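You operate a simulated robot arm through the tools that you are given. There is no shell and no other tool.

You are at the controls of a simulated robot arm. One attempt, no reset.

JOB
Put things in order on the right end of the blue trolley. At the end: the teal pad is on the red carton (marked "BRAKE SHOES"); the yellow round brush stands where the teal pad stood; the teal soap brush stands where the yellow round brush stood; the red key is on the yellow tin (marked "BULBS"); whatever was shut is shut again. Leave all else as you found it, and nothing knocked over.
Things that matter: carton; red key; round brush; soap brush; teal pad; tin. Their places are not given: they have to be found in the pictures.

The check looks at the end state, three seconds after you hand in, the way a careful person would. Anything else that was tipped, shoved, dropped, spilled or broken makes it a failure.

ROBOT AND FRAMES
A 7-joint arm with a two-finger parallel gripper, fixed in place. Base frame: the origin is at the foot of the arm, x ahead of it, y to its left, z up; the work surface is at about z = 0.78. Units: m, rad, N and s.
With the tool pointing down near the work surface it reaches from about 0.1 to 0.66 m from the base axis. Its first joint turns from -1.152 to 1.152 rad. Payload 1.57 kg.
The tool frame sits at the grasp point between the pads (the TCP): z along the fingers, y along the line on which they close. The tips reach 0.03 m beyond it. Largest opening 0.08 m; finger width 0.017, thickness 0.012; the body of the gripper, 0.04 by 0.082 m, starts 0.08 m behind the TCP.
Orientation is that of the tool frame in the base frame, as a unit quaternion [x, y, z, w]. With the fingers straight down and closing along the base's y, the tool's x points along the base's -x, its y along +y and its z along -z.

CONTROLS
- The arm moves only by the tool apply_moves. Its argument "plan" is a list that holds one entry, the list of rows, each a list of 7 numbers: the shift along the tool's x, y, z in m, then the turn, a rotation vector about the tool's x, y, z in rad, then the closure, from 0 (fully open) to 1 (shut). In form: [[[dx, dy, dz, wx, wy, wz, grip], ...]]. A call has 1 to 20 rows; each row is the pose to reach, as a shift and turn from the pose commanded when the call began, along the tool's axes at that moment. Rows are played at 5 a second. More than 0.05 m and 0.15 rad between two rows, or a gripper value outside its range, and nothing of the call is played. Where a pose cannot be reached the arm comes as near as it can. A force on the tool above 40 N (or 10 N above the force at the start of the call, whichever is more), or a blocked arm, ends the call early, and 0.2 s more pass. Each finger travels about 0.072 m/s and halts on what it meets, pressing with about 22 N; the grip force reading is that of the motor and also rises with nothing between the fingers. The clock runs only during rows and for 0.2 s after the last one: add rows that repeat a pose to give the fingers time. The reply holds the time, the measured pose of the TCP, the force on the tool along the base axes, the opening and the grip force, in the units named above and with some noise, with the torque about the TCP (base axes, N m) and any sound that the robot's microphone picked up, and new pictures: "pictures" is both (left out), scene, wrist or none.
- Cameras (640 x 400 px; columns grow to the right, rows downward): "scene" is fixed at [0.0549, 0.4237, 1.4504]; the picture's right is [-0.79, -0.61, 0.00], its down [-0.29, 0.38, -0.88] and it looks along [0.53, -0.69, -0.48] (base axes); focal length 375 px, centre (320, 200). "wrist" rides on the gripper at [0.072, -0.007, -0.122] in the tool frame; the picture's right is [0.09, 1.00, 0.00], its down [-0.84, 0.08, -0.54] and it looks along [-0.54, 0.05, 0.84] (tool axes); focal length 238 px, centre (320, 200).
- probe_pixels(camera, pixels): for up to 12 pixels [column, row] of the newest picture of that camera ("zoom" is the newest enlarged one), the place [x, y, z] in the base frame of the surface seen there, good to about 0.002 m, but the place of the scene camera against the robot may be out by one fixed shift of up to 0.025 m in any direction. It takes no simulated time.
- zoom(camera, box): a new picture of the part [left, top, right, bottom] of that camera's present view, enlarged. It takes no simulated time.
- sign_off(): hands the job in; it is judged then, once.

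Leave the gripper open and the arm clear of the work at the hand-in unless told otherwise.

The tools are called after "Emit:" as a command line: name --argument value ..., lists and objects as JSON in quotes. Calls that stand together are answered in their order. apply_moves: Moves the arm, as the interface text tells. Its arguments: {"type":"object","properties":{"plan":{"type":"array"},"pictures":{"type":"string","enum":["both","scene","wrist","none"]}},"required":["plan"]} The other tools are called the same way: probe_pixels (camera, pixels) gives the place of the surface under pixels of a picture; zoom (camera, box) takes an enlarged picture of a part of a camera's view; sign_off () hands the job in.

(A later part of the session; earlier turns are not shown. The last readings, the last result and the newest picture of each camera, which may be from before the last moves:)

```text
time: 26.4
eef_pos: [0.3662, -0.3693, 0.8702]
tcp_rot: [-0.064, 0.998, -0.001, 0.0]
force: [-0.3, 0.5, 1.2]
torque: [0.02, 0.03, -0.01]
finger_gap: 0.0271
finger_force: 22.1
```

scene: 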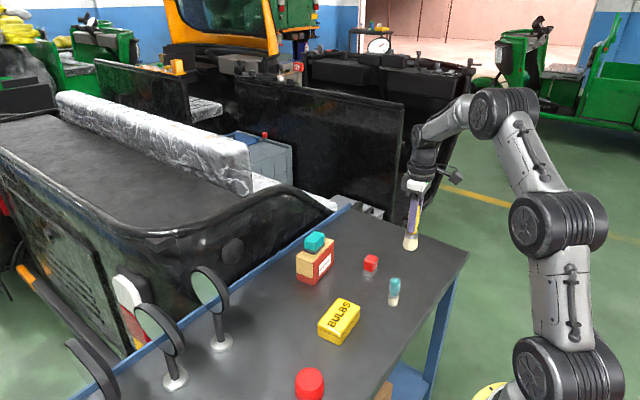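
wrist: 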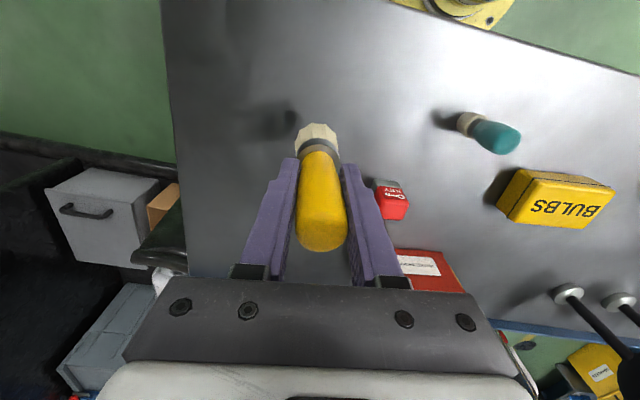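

Emit:
apply_moves --plan '[[[0, 0, 0.0005, 0, 0, 0, 1], [0, 0, 0.0005, 0, 0, 0, 1]]]' --pictures "both"

Emit:
zoom --camera "scene" --box '[360, 200, 460, 280]'

```text
time: 27.0
eef_pos: [0.3658, -0.3706, 0.8697]
tcp_rot: [-0.063, 0.998, -0.001, 0.001]
force: [0.0, 0.3, 4.7]
torque: [0.14, 0.01, 0.01]
finger_gap: 0.027
finger_force: 21.9
```

scene: 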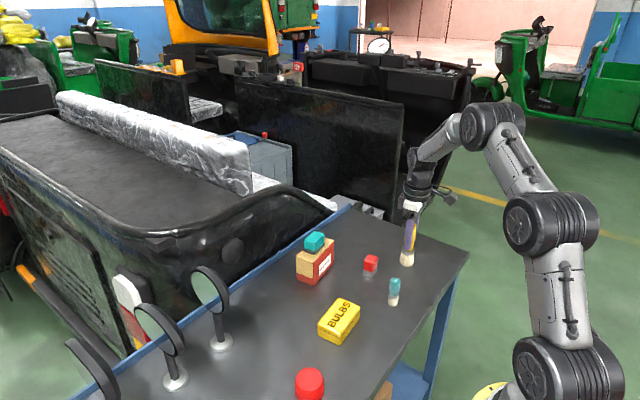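
wrist: 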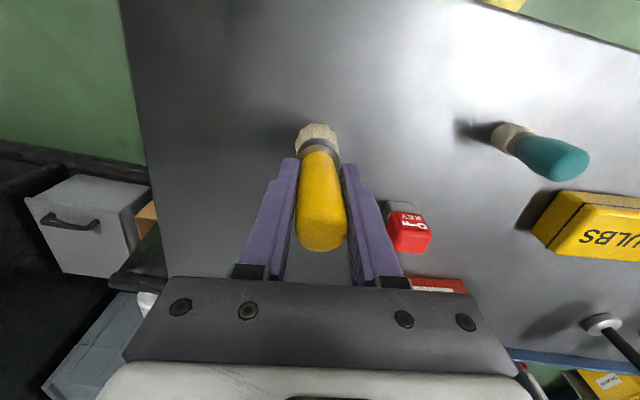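

```text
5.00 times, centred on (410, 240) of scene
```

zoom: 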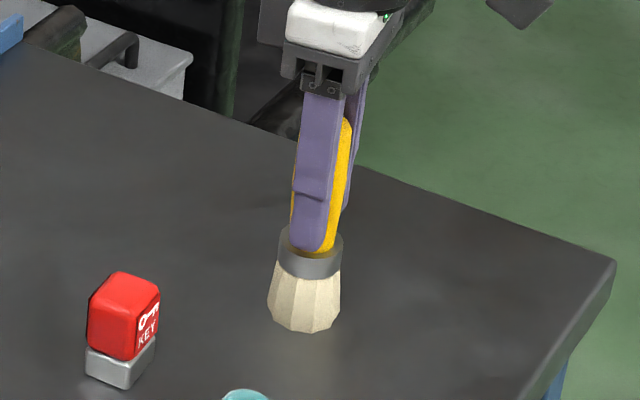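

Force is up to 4.7 N: the brush stands on the table. I'll ease off 0.5 mm and open the fingers gradually.

Emit:
apply_moves --plan '[[[0, 0, -0.0005, 0, 0, 0, 1], [0, 0, -0.0005, 0, 0, 0, 0.6], [0, 0, -0.0005, 0, 0, 0, 0.4], [0, 0, -0.0005, 0, 0, 0, 0.2], [0, 0, -0.0005, 0, 0, 0, 0], [0, 0, -0.0005, 0, 0, 0, 0]]]' --pictures "both"

Emit:
zoom --camera "scene" --box '[360, 200, 460, 280]'

```text
time: 28.4
eef_pos: [0.3655, -0.37, 0.8704]
tcp_rot: [-0.063, 0.998, 0.0, 0.0]
force: [-0.1, 0.6, -0.7]
torque: [0.01, -0.02, -0.01]
finger_gap: 0.0798
finger_force: 0.0
```

scene: 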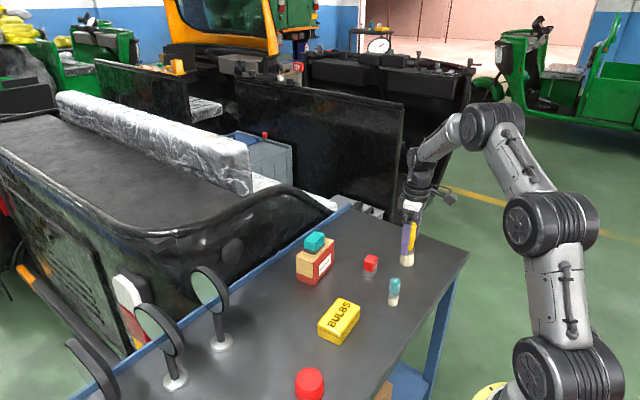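
wrist: 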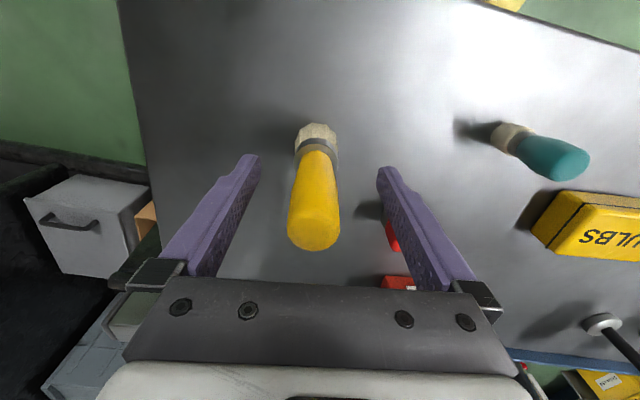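

```text
5.00 times, centred on (410, 240) of scene
```

zoom: 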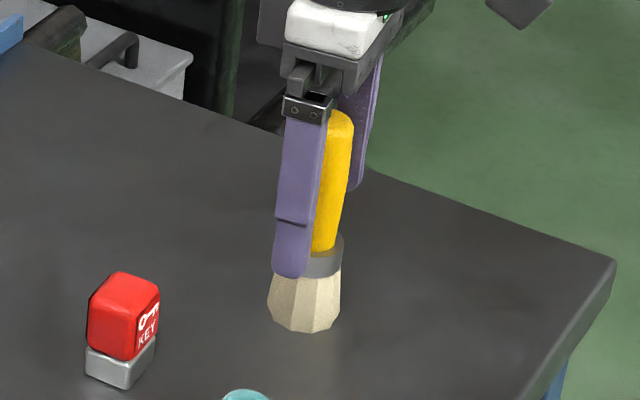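

The brush stands free. I'm rising straight up 0.14 m to clear its top and then checking.

Emit:
apply_moves --plan '[[[0, 0, -0.02, 0, 0, 0, 0], [0, 0, -0.05, 0, 0, 0, 0], [0, 0, -0.08, 0, 0, 0, 0], [0, 0, -0.11, 0, 0, 0, 0], [0, 0, -0.14, 0, 0, 0, 0], [0, 0, -0.14, 0, 0, 0, 0]]]' --pictures "both"

Emit:
zoom --camera "scene" --box '[340, 180, 460, 310]'

```text
time: 29.8
eef_pos: [0.3633, -0.3654, 1.0089]
tcp_rot: [-0.064, 0.998, 0.0, 0.0]
force: [-0.2, -0.6, -0.3]
torque: [0.03, 0.0, 0.0]
finger_gap: 0.0796
finger_force: 0.0
```

scene: 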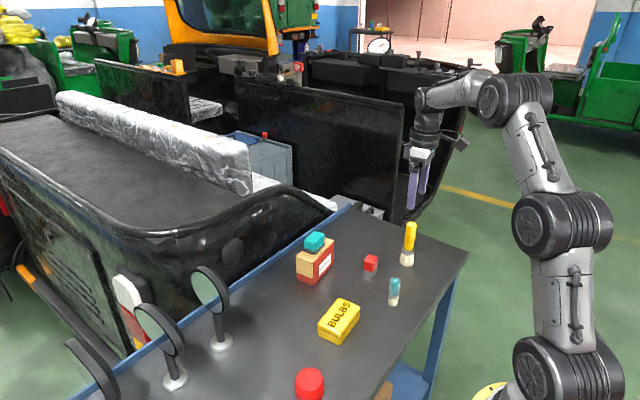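
wrist: 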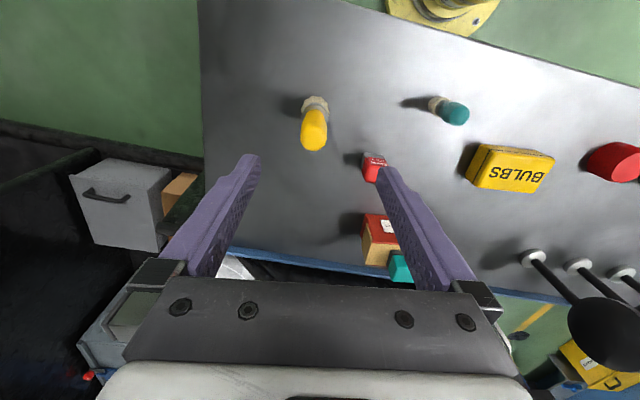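

```text
3.08 times, centred on (400, 245) of scene
```

zoom: 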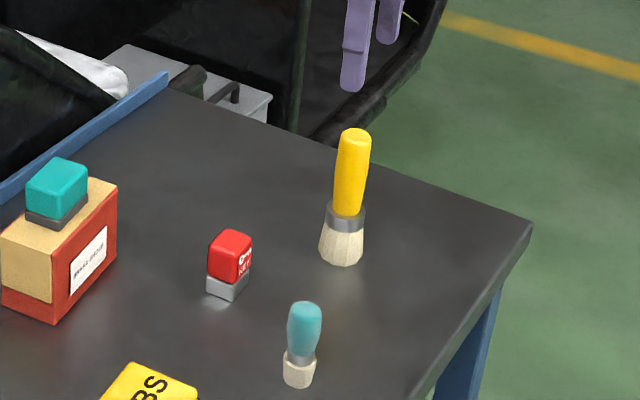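

The yellow brush stands at the pad's old spot. Next is the teal soap brush at (450,108) in the wrist view; I'll zoom and probe it, and the new yellow brush too.

Emit:
probe_pixels --camera "wrist" --pixels '[[313, 143], [314, 130], [316, 108], [304, 104], [327, 107], [315, 98]]'

Emit:
zoom --camera "wrist" --box '[410, 80, 490, 130]'

```text
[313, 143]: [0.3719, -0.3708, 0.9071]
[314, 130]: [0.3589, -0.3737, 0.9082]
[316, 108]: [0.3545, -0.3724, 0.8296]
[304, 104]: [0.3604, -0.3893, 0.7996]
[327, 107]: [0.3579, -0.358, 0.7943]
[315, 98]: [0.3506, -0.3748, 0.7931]
```

```text
8.00 times, centred on (450, 105) of wrist
```

zoom: 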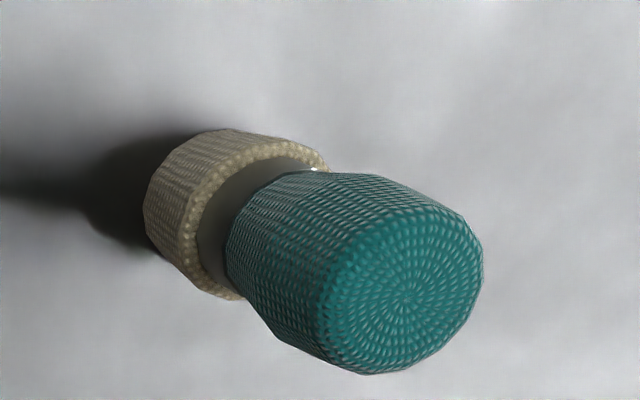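

Emit:
probe_pixels --camera "zoom" --pixels '[[405, 290], [340, 320], [470, 260], [390, 220], [375, 365], [450, 330], [280, 240], [300, 190], [270, 310], [170, 200], [250, 145], [210, 285]]'

```text
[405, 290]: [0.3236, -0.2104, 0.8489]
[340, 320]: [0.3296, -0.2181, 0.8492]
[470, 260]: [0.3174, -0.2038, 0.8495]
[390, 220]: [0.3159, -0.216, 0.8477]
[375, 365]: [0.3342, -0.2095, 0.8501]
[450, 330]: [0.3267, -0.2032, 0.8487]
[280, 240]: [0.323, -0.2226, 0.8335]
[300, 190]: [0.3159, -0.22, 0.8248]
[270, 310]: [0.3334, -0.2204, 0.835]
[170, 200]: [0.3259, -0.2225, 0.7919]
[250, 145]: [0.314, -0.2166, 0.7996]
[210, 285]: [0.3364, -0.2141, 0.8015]
```

Soap brush axis is ≈(0.3245, -0.2105), top z≈0.849, handle from z≈0.81 upward. I'll move over it at height, then lower to a hover.

Emit:
apply_moves --plan '[[[0.004, 0.035, 0, 0, 0, 0, 0], [0.008, 0.07, 0, 0, 0, 0, 0], [0.0125, 0.105, 0, 0, 0, 0, 0], [0.0165, 0.135, 0.01, 0, 0, 0, 0], [0.0187, 0.1586, 0.035, 0, 0, 0, 0], [0.0187, 0.1586, 0.065, 0, 0, 0, 0], [0.0187, 0.1586, 0.085, 0, 0, 0, 0], [0.0187, 0.1586, 0.085, 0, 0, 0, 0]]]' --pictures "both"

```text
time: 31.6
eef_pos: [0.3266, -0.2149, 0.9237]
tcp_rot: [-0.064, 0.998, -0.001, 0.001]
force: [1.0, 0.0, -0.1]
torque: [0.0, 0.01, 0.0]
finger_gap: 0.0799
finger_force: 0.0
```

scene: 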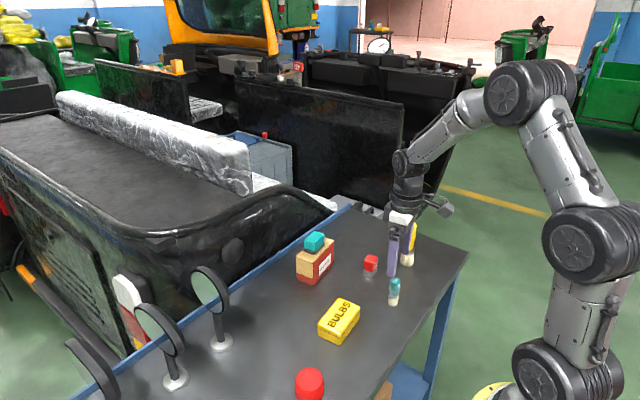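
wrist: 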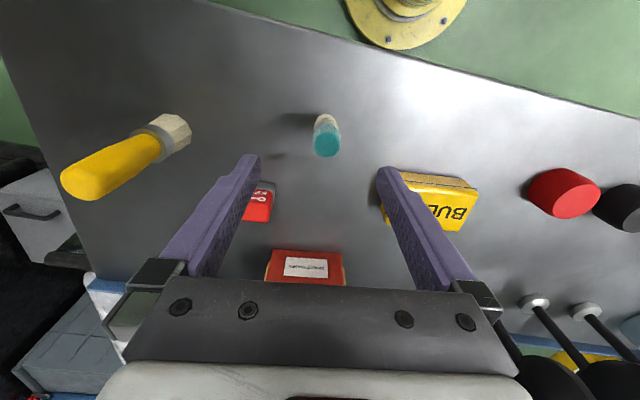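

The soap brush is at (327,135), between the fingers. I'll probe its top and sides from this close view.

Emit:
zoom --camera "wrist" --box '[295, 105, 359, 165]'

```text
6.67 times, centred on (327, 135) of wrist
```

zoom: 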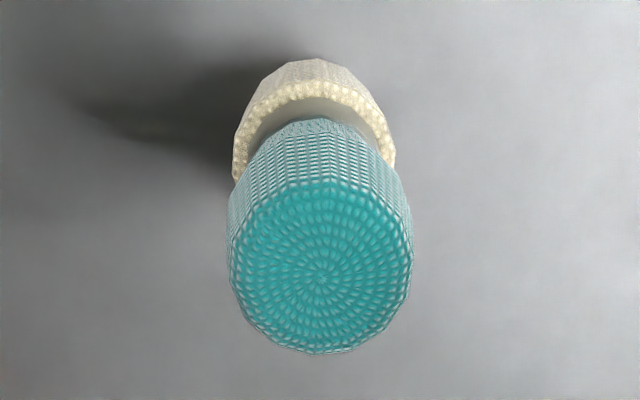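

Emit:
probe_pixels --camera "zoom" --pixels '[[320, 265], [245, 260], [400, 260], [320, 195], [322, 340], [240, 190], [405, 195], [320, 145], [320, 75], [238, 160], [393, 165], [315, 110]]'

```text
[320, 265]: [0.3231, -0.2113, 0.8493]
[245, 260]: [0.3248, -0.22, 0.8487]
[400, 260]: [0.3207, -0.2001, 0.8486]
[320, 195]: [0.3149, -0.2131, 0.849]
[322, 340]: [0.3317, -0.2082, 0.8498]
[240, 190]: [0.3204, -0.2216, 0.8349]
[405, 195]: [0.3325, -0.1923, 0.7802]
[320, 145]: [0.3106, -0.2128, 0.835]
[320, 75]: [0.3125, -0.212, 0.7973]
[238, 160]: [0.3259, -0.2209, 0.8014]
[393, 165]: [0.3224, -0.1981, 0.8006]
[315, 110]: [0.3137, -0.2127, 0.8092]
```

Axis refined to (0.3237, -0.2103). I'm descending to z≈0.839, centred.

Emit:
apply_moves --plan '[[[0.0023, 0.0049, 0.015, 0, 0, 0, 0], [0.0023, 0.0049, 0.035, 0, 0, 0, 0], [0.0023, 0.0049, 0.055, 0, 0, 0, 0], [0.0023, 0.0049, 0.075, 0, 0, 0, 0], [0.0023, 0.0049, 0.085, 0, 0, 0, 0], [0.0023, 0.0049, 0.085, 0, 0, 0, 0]]]' --pictures "wrist"

```text
time: 33.0
eef_pos: [0.3258, -0.209, 0.839]
tcp_rot: [-0.063, 0.998, 0.001, 0.0]
force: [-0.9, 0.1, 0.3]
torque: [0.04, 0.0, 0.02]
finger_gap: 0.0799
finger_force: 0.1
```

wrist: 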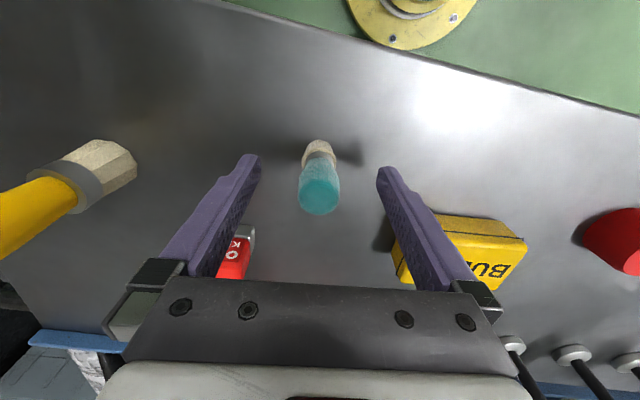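

Centred within 2 mm and clear of the key and tin. I'll close gradually on the handle.

Emit:
apply_moves --plan '[[[0.002, -0.001, 0, 0, 0, 0, 0], [0.002, -0.001, 0, 0, 0, 0, 0.3], [0.002, -0.001, 0, 0, 0, 0, 0.5], [0.002, -0.001, 0, 0, 0, 0, 0.65], [0.002, -0.001, 0, 0, 0, 0, 0.8], [0.002, -0.001, 0, 0, 0, 0, 1], [0.002, -0.001, 0, 0, 0, 0, 1], [0.002, -0.001, 0, 0, 0, 0, 1]]]' --pictures "both"

Emit:
zoom --camera "scene" --box '[350, 230, 440, 310]'

```text
time: 34.8
eef_pos: [0.3228, -0.2105, 0.8389]
tcp_rot: [-0.064, 0.998, 0.0, 0.0]
force: [0.1, 0.5, 0.7]
torque: [0.0, -0.01, -0.01]
finger_gap: 0.0241
finger_force: 21.6
```

scene: 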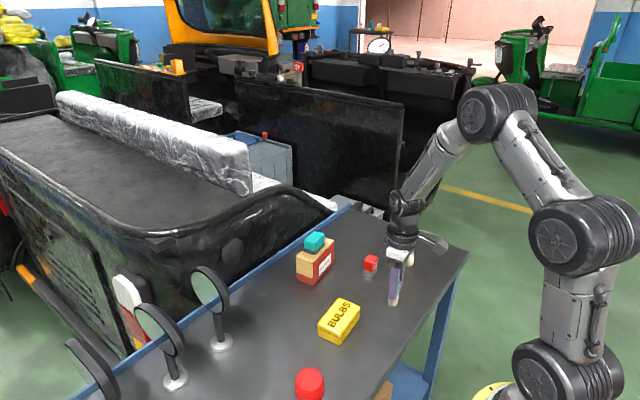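
wrist: 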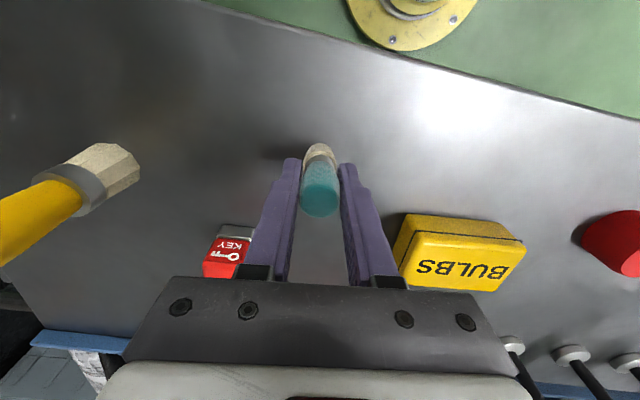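

```text
5.00 times, centred on (395, 270) of scene
```

zoom: 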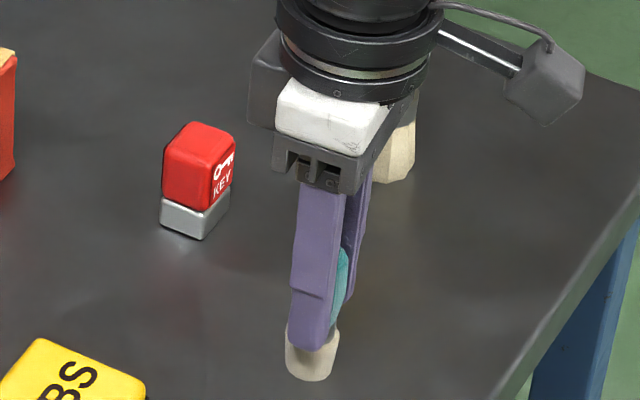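

Held (gap 0.024). I'm lifting 0.10 m so it clears the key on the way, then carrying it to above the yellow brush's old place (0.544, -0.348).

Emit:
apply_moves --plan '[[[0, 0, -0.02, 0, 0, 0, 1], [0, 0, -0.05, 0, 0, 0, 1], [0, 0, -0.08, 0, 0, 0, 1], [0, 0, -0.105, 0, 0, 0, 1], [-0.0287, -0.0235, -0.105, 0, 0, 0, 1], [-0.0574, -0.047, -0.105, 0, 0, 0, 1], [-0.0861, -0.0705, -0.105, 0, 0, 0, 1], [-0.1147, -0.0941, -0.105, 0, 0, 0, 1], [-0.1434, -0.1176, -0.105, 0, 0, 0, 1], [-0.1721, -0.1411, -0.085, 0, 0, 0, 1], [-0.2008, -0.1646, -0.065, 0, 0, 0, 1], [-0.2008, -0.1646, -0.065, 0, 0, 0, 1], [-0.2008, -0.1646, -0.065, 0, 0, 0, 1]]]' --pictures "both"

```text
time: 37.6
eef_pos: [0.5406, -0.3477, 0.9033]
tcp_rot: [-0.063, 0.998, -0.001, -0.001]
force: [0.1, 0.4, 0.3]
torque: [0.01, -0.02, -0.03]
finger_gap: 0.024
finger_force: 22.0
```

scene: 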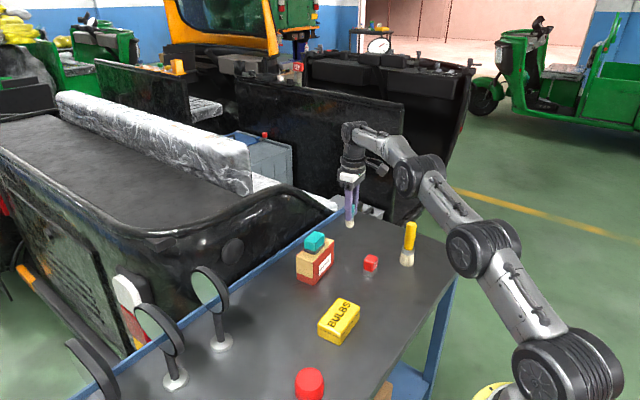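
wrist: 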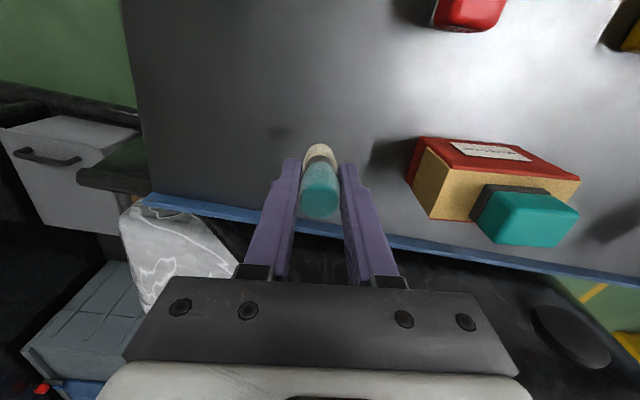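

It's over the target, 2 mm short. I'll lower to ~3 mm above contact.

Emit:
apply_moves --plan '[[[-0.0024, -0.0005, 0.015, 0, 0, 0, 1], [-0.0024, -0.0005, 0.03, 0, 0, 0, 1], [-0.0024, -0.0005, 0.045, 0, 0, 0, 1], [-0.0024, -0.0005, 0.055, 0, 0, 0, 1], [-0.0024, -0.0005, 0.06, 0, 0, 0, 1], [-0.0024, -0.0005, 0.06, 0, 0, 0, 1]]]' --pictures "none"

```text
time: 39.0
eef_pos: [0.5445, -0.3501, 0.8448]
tcp_rot: [-0.063, 0.998, 0.0, -0.001]
force: [0.0, 0.0, -0.3]
torque: [-0.01, 0.0, 0.03]
finger_gap: 0.0243
finger_force: 22.1
```

Emit:
apply_moves --plan '[[[0.0012, 0.0022, 0.001, 0, 0, 0, 1], [0.0012, 0.0022, 0.002, 0, 0, 0, 1], [0.0012, 0.0022, 0.003, 0, 0, 0, 1], [0.0012, 0.0022, 0.004, 0, 0, 0, 1], [0.0012, 0.0022, 0.0048, 0, 0, 0, 1], [0.0012, 0.0022, 0.0048, 0, 0, 0, 1]]]' --pictures "none"

```text
time: 40.4
eef_pos: [0.5432, -0.3463, 0.8397]
tcp_rot: [-0.064, 0.998, 0.001, 0.001]
force: [-1.1, 0.9, 1.2]
torque: [-0.01, 0.01, -0.02]
finger_gap: 0.024
finger_force: 22.2
```

Close to contact (z 0.8397, force beginning to rise). Another half millimetre to confirm.

Emit:
apply_moves --plan '[[[0, 0, 0.0005, 0, 0, 0, 1], [0, 0, 0.0008, 0, 0, 0, 1], [0, 0, 0.0008, 0, 0, 0, 1]]]' --pictures "scene"

Emit:
zoom --camera "scene" --box '[300, 180, 400, 260]'

```text
time: 41.2
eef_pos: [0.544, -0.3471, 0.8391]
tcp_rot: [-0.063, 0.998, -0.001, 0.001]
force: [-2.3, 0.4, 8.4]
torque: [0.01, 0.14, 0.0]
finger_gap: 0.0242
finger_force: 21.5
```

scene: 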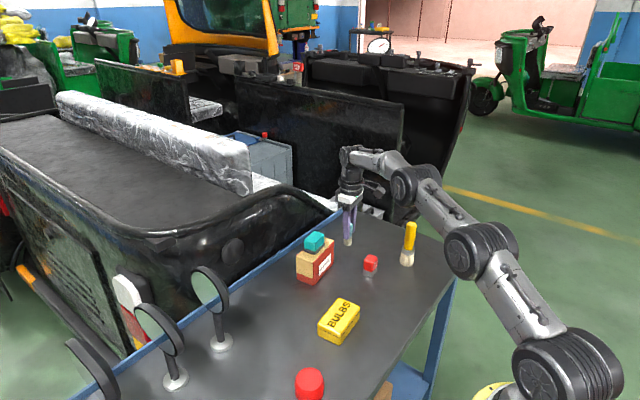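

```text
5.00 times, centred on (350, 220) of scene
```

zoom: 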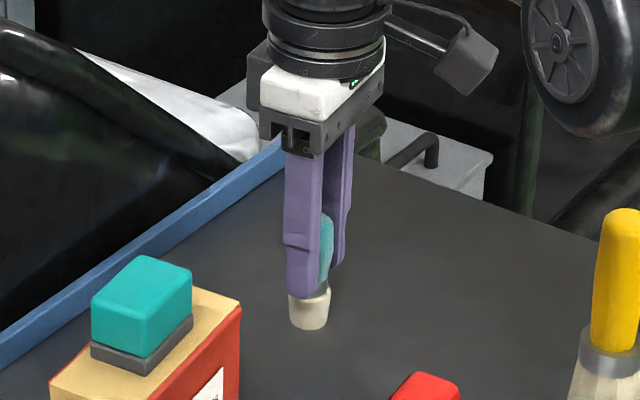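

Contact confirmed (8.4 N). I'll back off 0.8 mm and open gradually.

Emit:
apply_moves --plan '[[[0, 0, -0.0008, 0, 0, 0, 1], [0, 0, -0.0008, 0, 0, 0, 1], [0, 0, -0.0008, 0, 0, 0, 0.6], [0, 0, -0.0008, 0, 0, 0, 0.4], [0, 0, -0.0008, 0, 0, 0, 0.2], [0, 0, -0.0008, 0, 0, 0, 0], [0, 0, -0.0008, 0, 0, 0, 0]]]' --pictures "both"

Emit:
zoom --camera "scene" --box '[300, 180, 400, 260]'

```text
time: 42.8
eef_pos: [0.5435, -0.3469, 0.8397]
tcp_rot: [-0.064, 0.998, 0.0, 0.001]
force: [0.4, -1.3, 0.5]
torque: [-0.01, 0.0, -0.01]
finger_gap: 0.08
finger_force: 0.0
```

scene: 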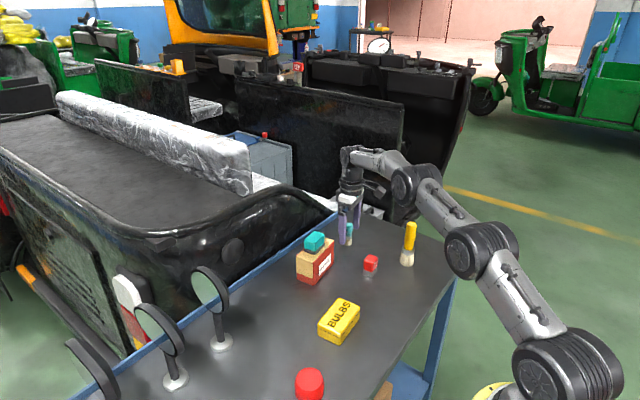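
wrist: 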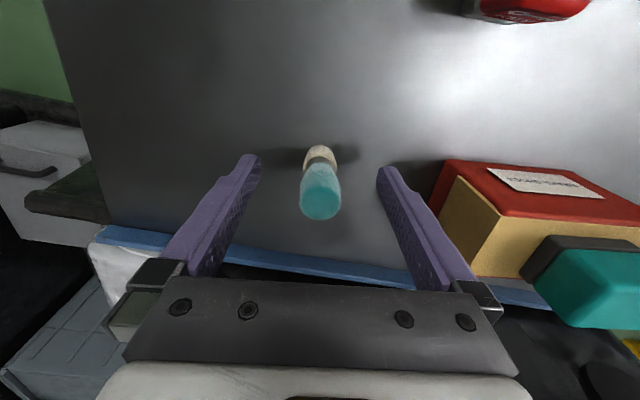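

```text
5.00 times, centred on (350, 220) of scene
```

zoom: 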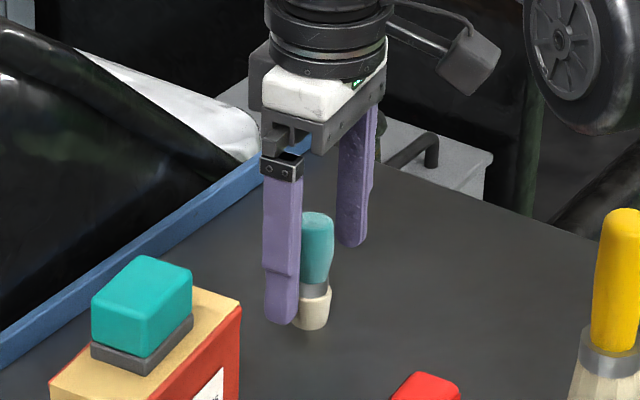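

The soap brush stands upright on its own. I'll rise 0.085 m, then move back over the red key for a look.

Emit:
apply_moves --plan '[[[0, 0, -0.02, 0, 0, 0, 0], [0, 0, -0.05, 0, 0, 0, 0], [0, 0, -0.085, 0, 0, 0, 0], [0.028, 0.0243, -0.095, 0, 0, 0, 0], [0.056, 0.0486, -0.11, 0, 0, 0, 0], [0.084, 0.0728, -0.12, 0, 0, 0, 0], [0.112, 0.0971, -0.13, 0, 0, 0, 0], [0.112, 0.0971, -0.13, 0, 0, 0, 0], [0.112, 0.0971, -0.13, 0, 0, 0, 0]]]' --pictures "both"

Emit:
zoom --camera "scene" --box '[300, 190, 440, 300]'

Emit:
zoom --camera "wrist" --box '[280, 80, 370, 150]'

```text
time: 44.8
eef_pos: [0.4211, -0.264, 0.9695]
tcp_rot: [-0.063, 0.998, 0.0, 0.001]
force: [-0.1, -0.4, -0.5]
torque: [0.01, 0.0, 0.0]
finger_gap: 0.0798
finger_force: 0.0
```

scene: 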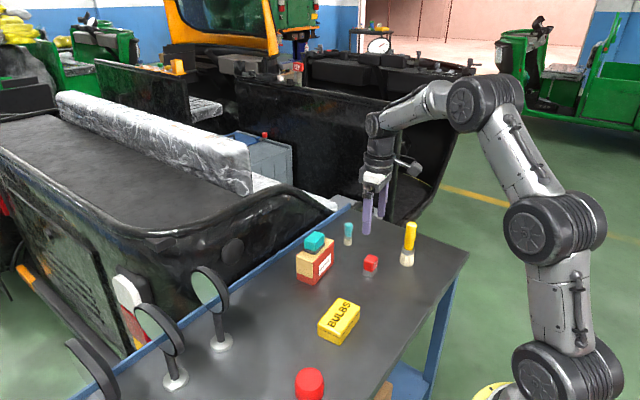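
wrist: 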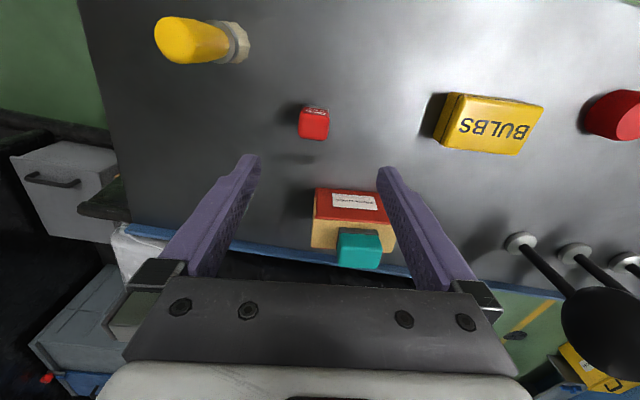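

```text
3.64 times, centred on (370, 245) of scene
```

zoom: 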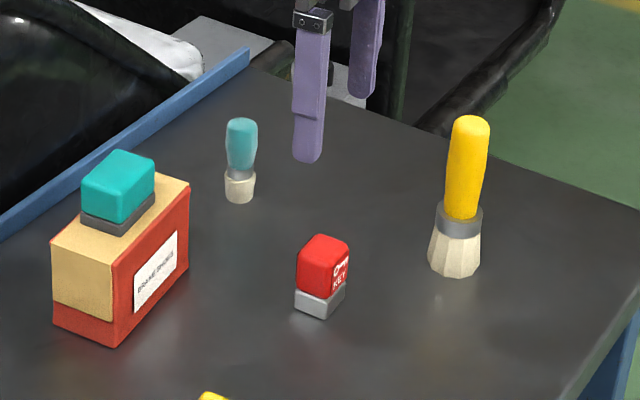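

```text
5.71 times, centred on (325, 115) of wrist
```

zoom: 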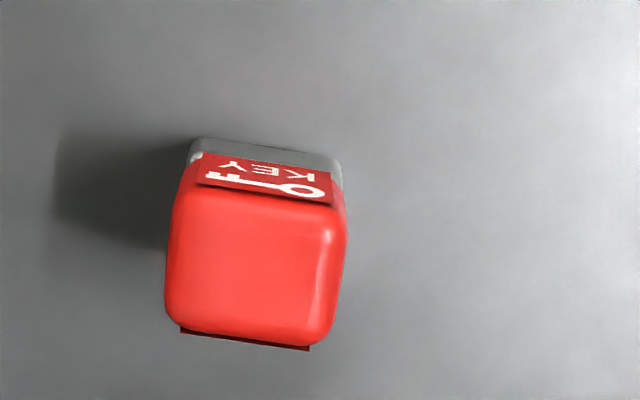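

Soap brush and yellow brush are standing well. Next I'll probe the red key's top face to get its centre and yaw.

Emit:
probe_pixels --camera "zoom" --pixels '[[190, 205], [330, 220], [315, 325], [180, 308], [255, 265], [172, 260], [340, 260], [265, 180], [200, 145], [335, 160], [240, 335], [345, 250]]'

```text
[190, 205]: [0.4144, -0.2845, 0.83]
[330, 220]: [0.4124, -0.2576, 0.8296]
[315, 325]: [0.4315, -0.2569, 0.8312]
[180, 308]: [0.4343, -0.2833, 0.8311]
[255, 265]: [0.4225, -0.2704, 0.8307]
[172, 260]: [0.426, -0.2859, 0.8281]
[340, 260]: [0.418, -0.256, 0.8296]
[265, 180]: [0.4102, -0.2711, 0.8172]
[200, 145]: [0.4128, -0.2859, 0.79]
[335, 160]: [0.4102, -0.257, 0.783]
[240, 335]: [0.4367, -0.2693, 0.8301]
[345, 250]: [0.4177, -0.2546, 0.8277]
```

Key: centre (0.4233, -0.2707), top z 0.831, yaw about -5°, 31 mm wide across y. Now the tin's top, at (437–543, 92–155).

Emit:
zoom --camera "wrist" --box '[420, 75, 560, 170]'

```text
4.21 times, centred on (490, 122) of wrist
```

zoom: 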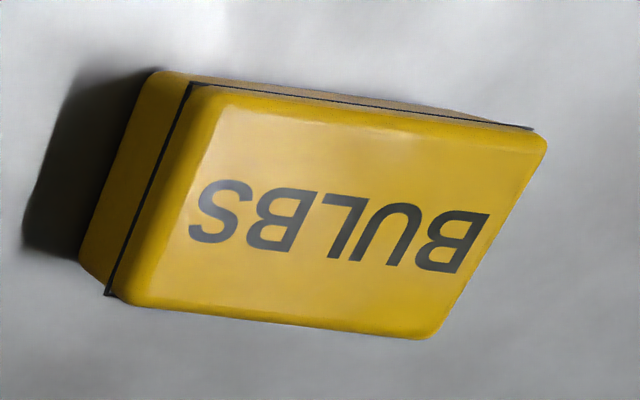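

Emit:
probe_pixels --camera "zoom" --pixels '[[210, 105], [535, 145], [425, 325], [150, 285], [330, 220], [240, 200], [420, 240], [530, 135], [120, 230], [300, 100], [280, 305], [495, 230]]'

```text
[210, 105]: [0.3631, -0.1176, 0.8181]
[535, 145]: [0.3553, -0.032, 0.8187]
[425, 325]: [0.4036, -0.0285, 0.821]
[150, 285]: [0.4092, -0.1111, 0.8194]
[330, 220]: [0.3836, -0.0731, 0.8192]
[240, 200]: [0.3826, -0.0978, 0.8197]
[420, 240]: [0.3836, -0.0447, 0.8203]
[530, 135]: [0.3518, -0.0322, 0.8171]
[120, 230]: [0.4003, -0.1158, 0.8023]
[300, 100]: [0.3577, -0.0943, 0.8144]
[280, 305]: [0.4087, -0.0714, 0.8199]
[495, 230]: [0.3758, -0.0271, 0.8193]
```

Tin top centre is (0.383, -0.072), z≈0.8195, yaw about -4.5°, nearly the same as the key's. I'm descending over the key with fingers open.

Emit:
apply_moves --plan '[[[-0.0014, -0.0069, 0.03, 0, 0, 0.02, 0], [-0.0014, -0.0069, 0.06, 0, 0, 0.04, 0], [-0.0014, -0.0069, 0.09, 0, 0, 0.04, 0], [-0.0014, -0.0069, 0.12, 0, 0, 0.04, 0], [-0.0014, -0.0069, 0.142, 0, 0, 0.04, 0], [-0.0014, -0.0069, 0.15, 0, 0, 0.04, 0], [-0.0014, -0.0069, 0.15, 0, 0, 0.04, 0]]]' --pictures "both"

```text
time: 46.4
eef_pos: [0.4219, -0.2716, 0.8181]
tcp_rot: [-0.043, 0.999, 0.001, 0.0]
force: [-0.6, 0.0, 0.4]
torque: [0.04, -0.02, 0.0]
finger_gap: 0.0801
finger_force: 0.1
```

scene: 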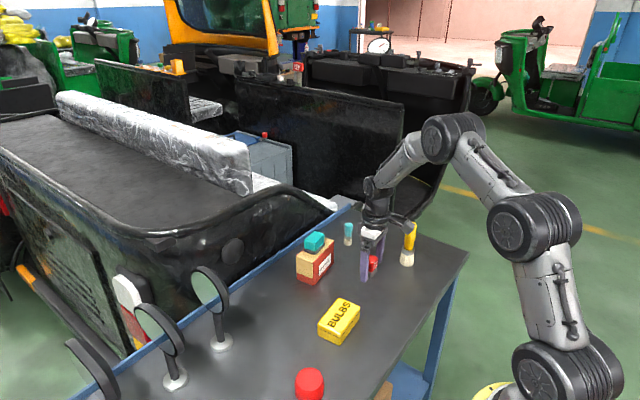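
wrist: 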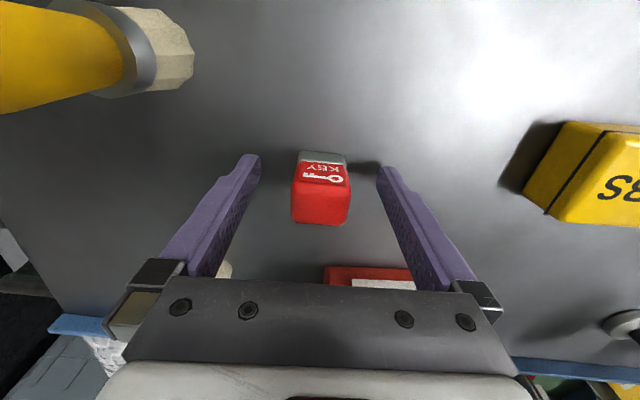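

The key is centred between the fingers, tips at about 0.788, which covers both the red part and its grey foot. I'll lower 2 mm more and close.

Emit:
apply_moves --plan '[[[-0.0014, 0.0008, 0.002, 0, 0, 0, 0], [-0.0014, 0.0008, 0.002, 0, 0, 0, 0], [-0.0014, 0.0008, 0.002, 0, 0, 0, 0.3], [-0.0014, 0.0008, 0.002, 0, 0, 0, 0.5], [-0.0014, 0.0008, 0.002, 0, 0, 0, 0.7], [-0.0014, 0.0008, 0.002, 0, 0, 0, 1], [-0.0014, 0.0008, 0.002, 0, 0, 0, 1], [-0.0014, 0.0008, 0.002, 0, 0, 0, 1]]]' --pictures "both"

Emit:
zoom --camera "scene" --box '[330, 210, 430, 290]'

```text
time: 48.2
eef_pos: [0.4224, -0.2712, 0.8182]
tcp_rot: [-0.044, 0.999, 0.0, 0.0]
force: [0.8, 0.2, 0.6]
torque: [0.03, 0.04, -0.02]
finger_gap: 0.0333
finger_force: 22.2
```

scene: 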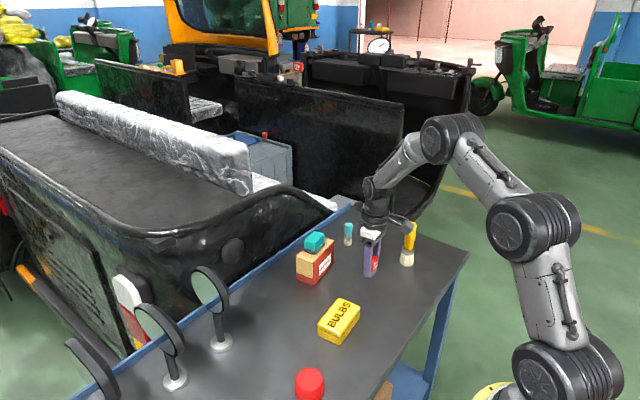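
wrist: 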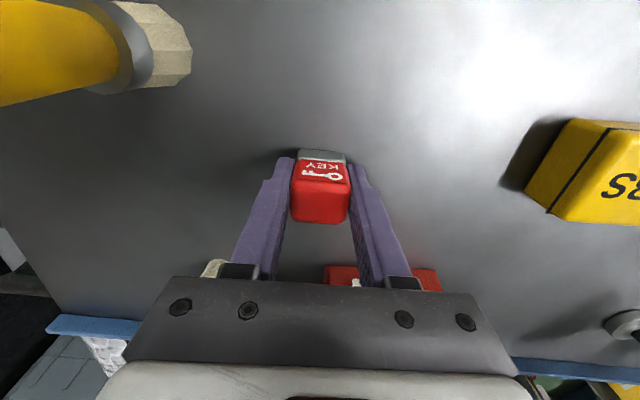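

```text
5.00 times, centred on (380, 250) of scene
```

zoom: 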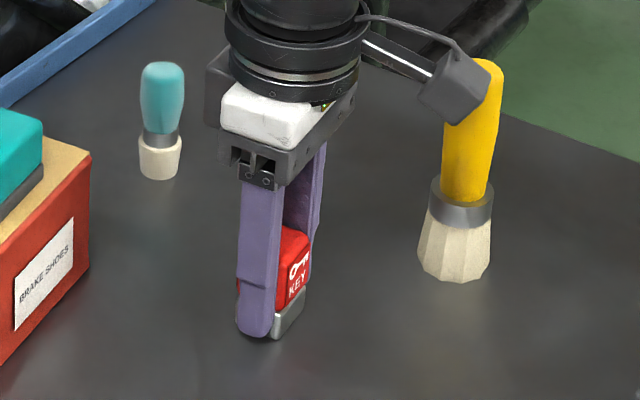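

Held (gap 0.0333). Lifting straight up and checking that the grey foot comes along.

Emit:
apply_moves --plan '[[[0, 0, -0.01, 0, 0, 0, 1], [0, 0, -0.03, 0, 0, 0, 1], [0, 0, -0.06, 0, 0, 0, 1], [0, 0, -0.09, 0, 0, 0, 1], [0, 0, -0.12, 0, 0, 0, 1], [0, 0, -0.12, 0, 0, 0, 1]]]' --pictures "both"

Emit:
zoom --camera "scene" --box '[320, 180, 440, 290]'

```text
time: 49.6
eef_pos: [0.4225, -0.2685, 0.9366]
tcp_rot: [-0.044, 0.999, 0.0, -0.001]
force: [0.3, 0.1, -0.9]
torque: [-0.01, 0.0, 0.0]
finger_gap: 0.0336
finger_force: 22.3
```

scene: 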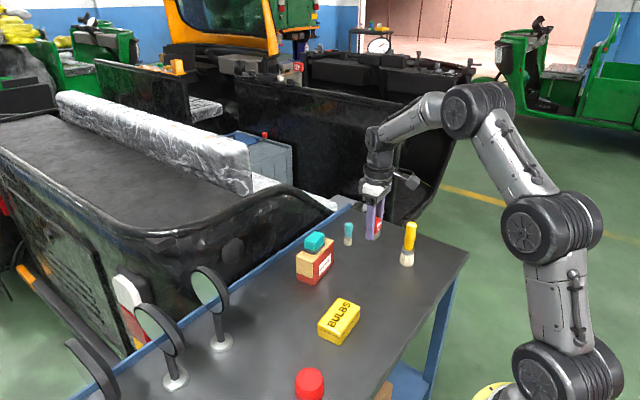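
wrist: 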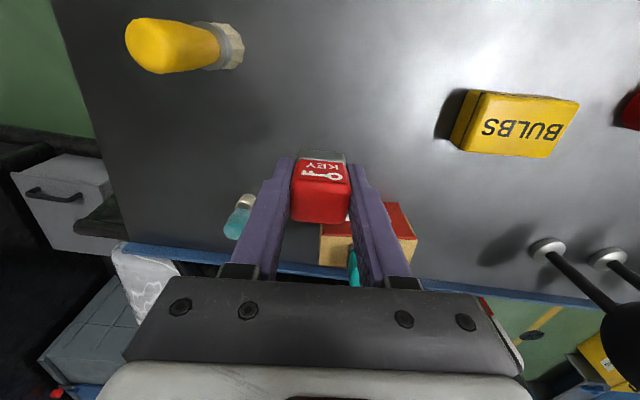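

```text
3.64 times, centred on (380, 235) of scene
```

zoom: 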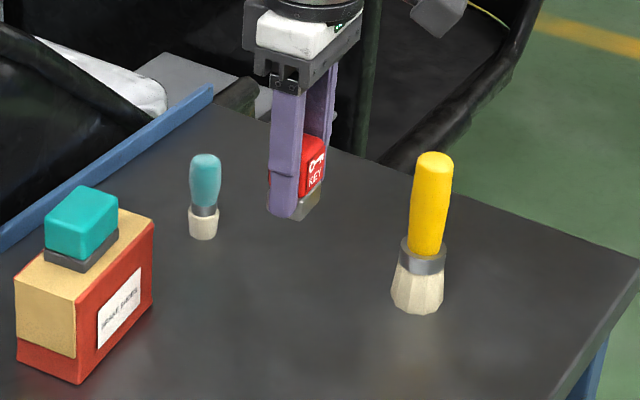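

The whole key is up. I'm carrying it to above the tin's centre (0.383, -0.072).

Emit:
apply_moves --plan '[[[0.0038, 0.033, 0, 0, 0, 0, 1], [0.0077, 0.0663, 0, 0, 0, 0, 1], [0.0115, 0.0994, 0, 0, 0, 0, 1], [0.0154, 0.1325, 0, 0, 0, 0, 1], [0.0192, 0.1657, 0, 0, 0, 0, 1], [0.0231, 0.1988, 0, 0, 0, 0, 1], [0.0231, 0.1988, 0, 0, 0, 0, 1], [0.0231, 0.1988, 0, 0, 0, 0, 1]]]' --pictures "both"

```text
time: 51.4
eef_pos: [0.3825, -0.0737, 0.939]
tcp_rot: [-0.045, 0.999, 0.0, 0.0]
force: [-0.4, 0.2, -0.8]
torque: [0.0, -0.01, -0.02]
finger_gap: 0.0336
finger_force: 21.7
```

scene: 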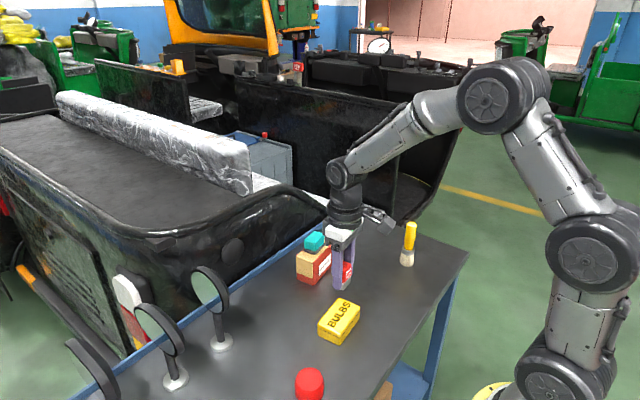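
wrist: 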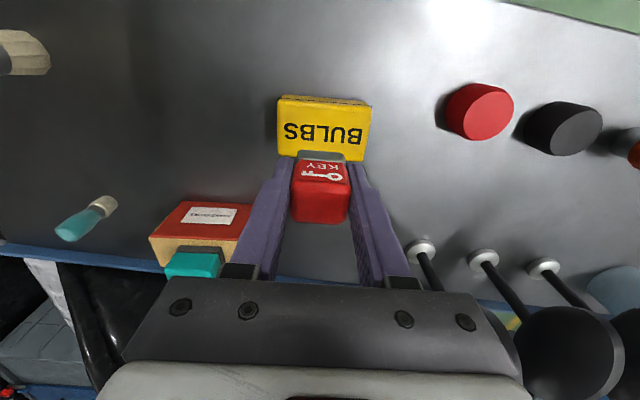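

Aligned over the tin. Lowering to ~4 mm above contact (TCP z≈0.861).

Emit:
apply_moves --plan '[[[0, 0.0008, 0.02, 0, 0, 0, 1], [0, 0.0008, 0.04, 0, 0, 0, 1], [0, 0.0008, 0.06, 0, 0, 0, 1], [0, 0.0008, 0.072, 0, 0, 0, 1], [0, 0.0008, 0.078, 0, 0, 0, 1], [0, 0.0008, 0.078, 0, 0, 0, 1]]]' --pictures "both"

Emit:
zoom --camera "scene" --box '[290, 250, 400, 350]'

```text
time: 52.8
eef_pos: [0.3836, -0.0729, 0.8593]
tcp_rot: [-0.044, 0.999, 0.001, 0.001]
force: [-0.3, -1.0, -0.2]
torque: [0.01, -0.02, -0.01]
finger_gap: 0.0332
finger_force: 22.0
```

scene: 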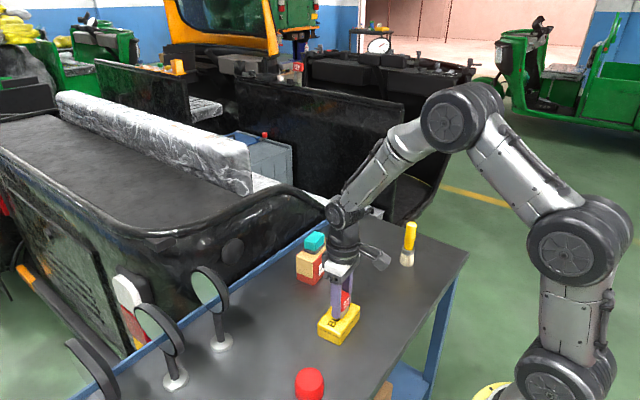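
wrist: 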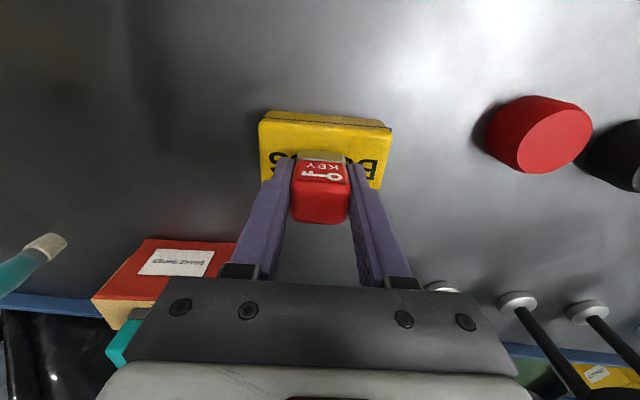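

```text
4.00 times, centred on (345, 300) of scene
```

zoom: 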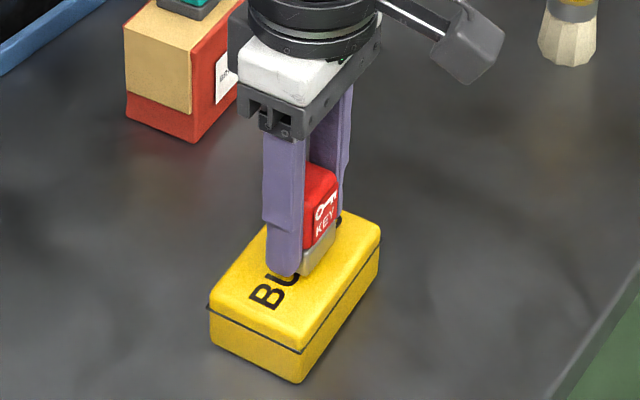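

Nearly touching. I'm lowering in sub-millimetre steps until force shows contact.

Emit:
apply_moves --plan '[[[0, 0, 0.0008, 0, 0, 0, 1], [0, 0, 0.0015, 0, 0, 0, 1], [0, 0, 0.002, 0, 0, 0, 1], [0, 0, 0.002, 0, 0, 0, 1]]]' --pictures "none"

```text
time: 53.8
eef_pos: [0.3831, -0.0733, 0.8571]
tcp_rot: [-0.044, 0.999, 0.0, 0.0]
force: [0.1, -0.1, -1.0]
torque: [0.0, -0.02, -0.01]
finger_gap: 0.0335
finger_force: 22.1
```

Emit:
apply_moves --plan '[[[0, 0, 0.0005, 0, 0, 0, 1], [0, 0, 0.001, 0, 0, 0, 1], [0, 0, 0.001, 0, 0, 0, 1]]]' --pictures "none"

```text
time: 54.6
eef_pos: [0.3834, -0.0732, 0.8566]
tcp_rot: [-0.044, 0.999, 0.0, 0.0]
force: [-2.0, 3.0, 10.2]
torque: [0.15, 0.06, 0.03]
finger_gap: 0.0332
finger_force: 22.7
```

Contact (10 N). I'll ease off 0.7 mm and open; the finger tips are about 6 mm above the tin's lid.

Emit:
apply_moves --plan '[[[0, 0, -0.0007, 0, 0, 0, 1], [0, 0, -0.0007, 0, 0, 0, 1], [0, 0, -0.0007, 0, 0, 0, 0.55], [0, 0, -0.0007, 0, 0, 0, 0.4], [0, 0, -0.0007, 0, 0, 0, 0.2], [0, 0, -0.0007, 0, 0, 0, 0], [0, 0, -0.0007, 0, 0, 0, 0]]]' --pictures "both"

Emit:
zoom --camera "scene" --box '[290, 250, 400, 350]'

```text
time: 56.2
eef_pos: [0.382, -0.0735, 0.8587]
tcp_rot: [-0.043, 0.999, -0.001, -0.002]
force: [-0.1, 0.1, 0.6]
torque: [0.03, -0.04, -0.01]
finger_gap: 0.08
finger_force: 0.0
```

scene: 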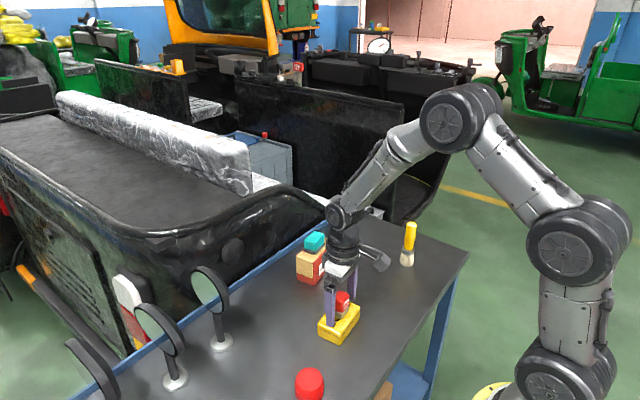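
wrist: 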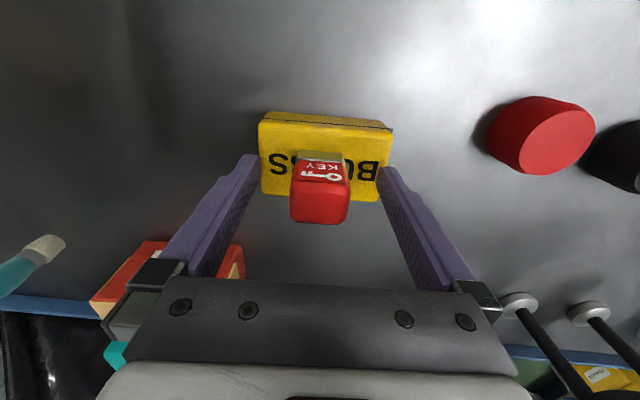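

```text
4.00 times, centred on (345, 300) of scene
```

zoom: 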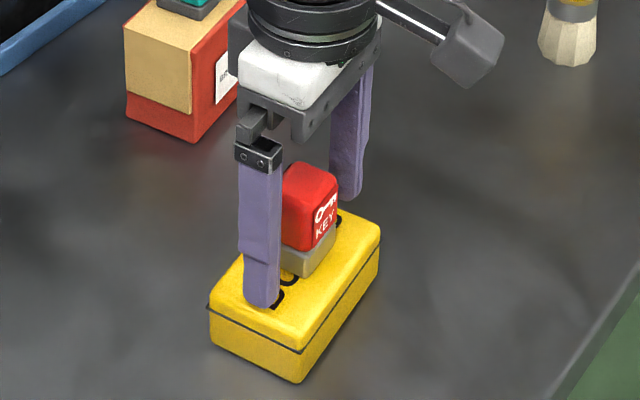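

The key sits on the tin. I'm rising straight up to clear the work and will then inspect everything.

Emit:
apply_moves --plan '[[[0, 0, -0.015, 0, 0, 0, 0], [0, 0, -0.04, 0, 0, 0, 0], [0, 0, -0.08, 0, 0, 0, 0], [0, 0, -0.12, 0, 0, 0, 0], [0, 0, -0.16, 0, 0, 0, 0], [0, 0, -0.2, 0, 0, 0, 0], [0, 0, -0.24, 0, 0, 0, 0], [0, 0, -0.255, 0, 0, 0, 0], [0, 0, -0.255, 0, 0, 0, 0]]]' --pictures "both"

Emit:
zoom --camera "scene" --box '[280, 200, 480, 350]'

Emit:
zoom --camera "wrist" --box '[100, 10, 400, 220]'

```text
time: 58.2
eef_pos: [0.3814, -0.0744, 1.1142]
tcp_rot: [-0.043, 0.999, 0.0, 0.0]
force: [-1.1, 0.0, -0.5]
torque: [0.0, -0.02, 0.0]
finger_gap: 0.0803
finger_force: 0.0
```

scene: 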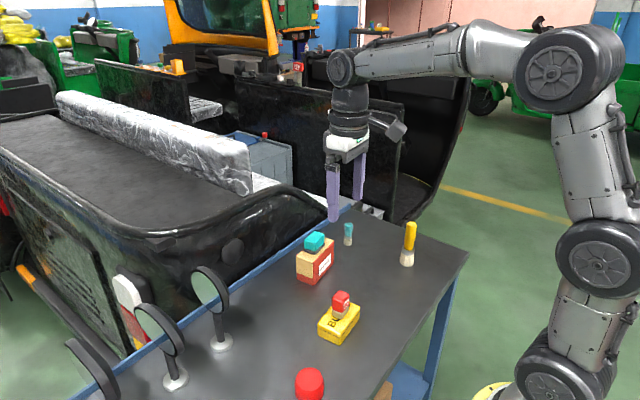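
wrist: 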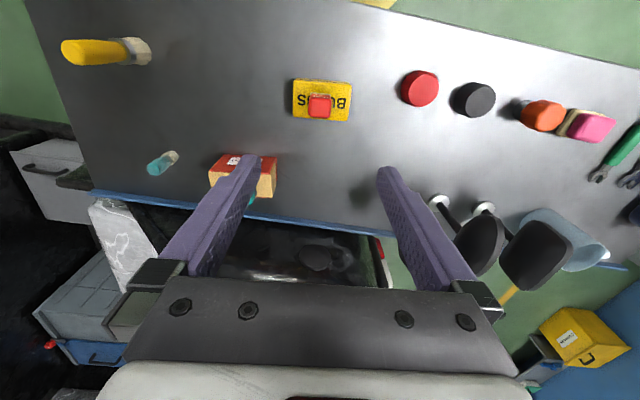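

```text
2.67 times, centred on (380, 275) of scene
```

zoom: 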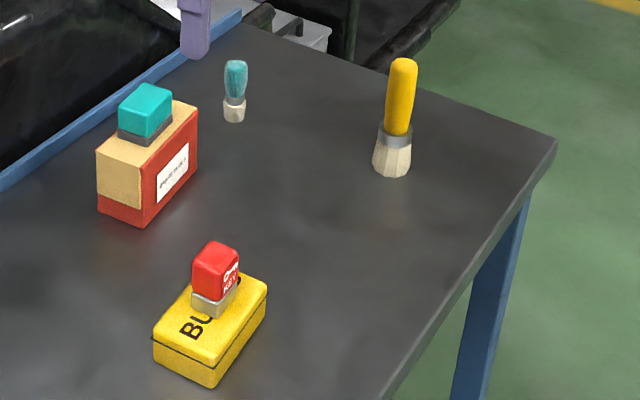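

```text
1.90 times, centred on (250, 115) of wrist
```

zoom: 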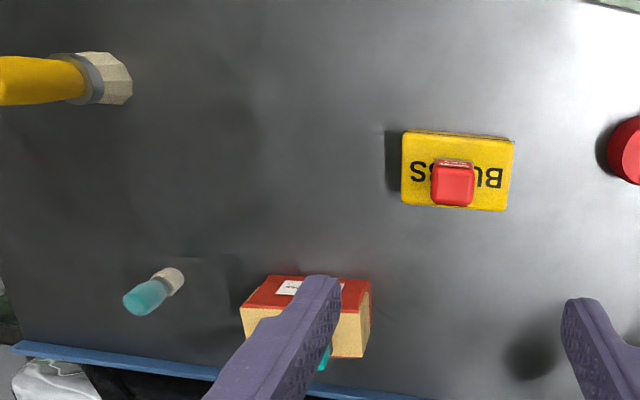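

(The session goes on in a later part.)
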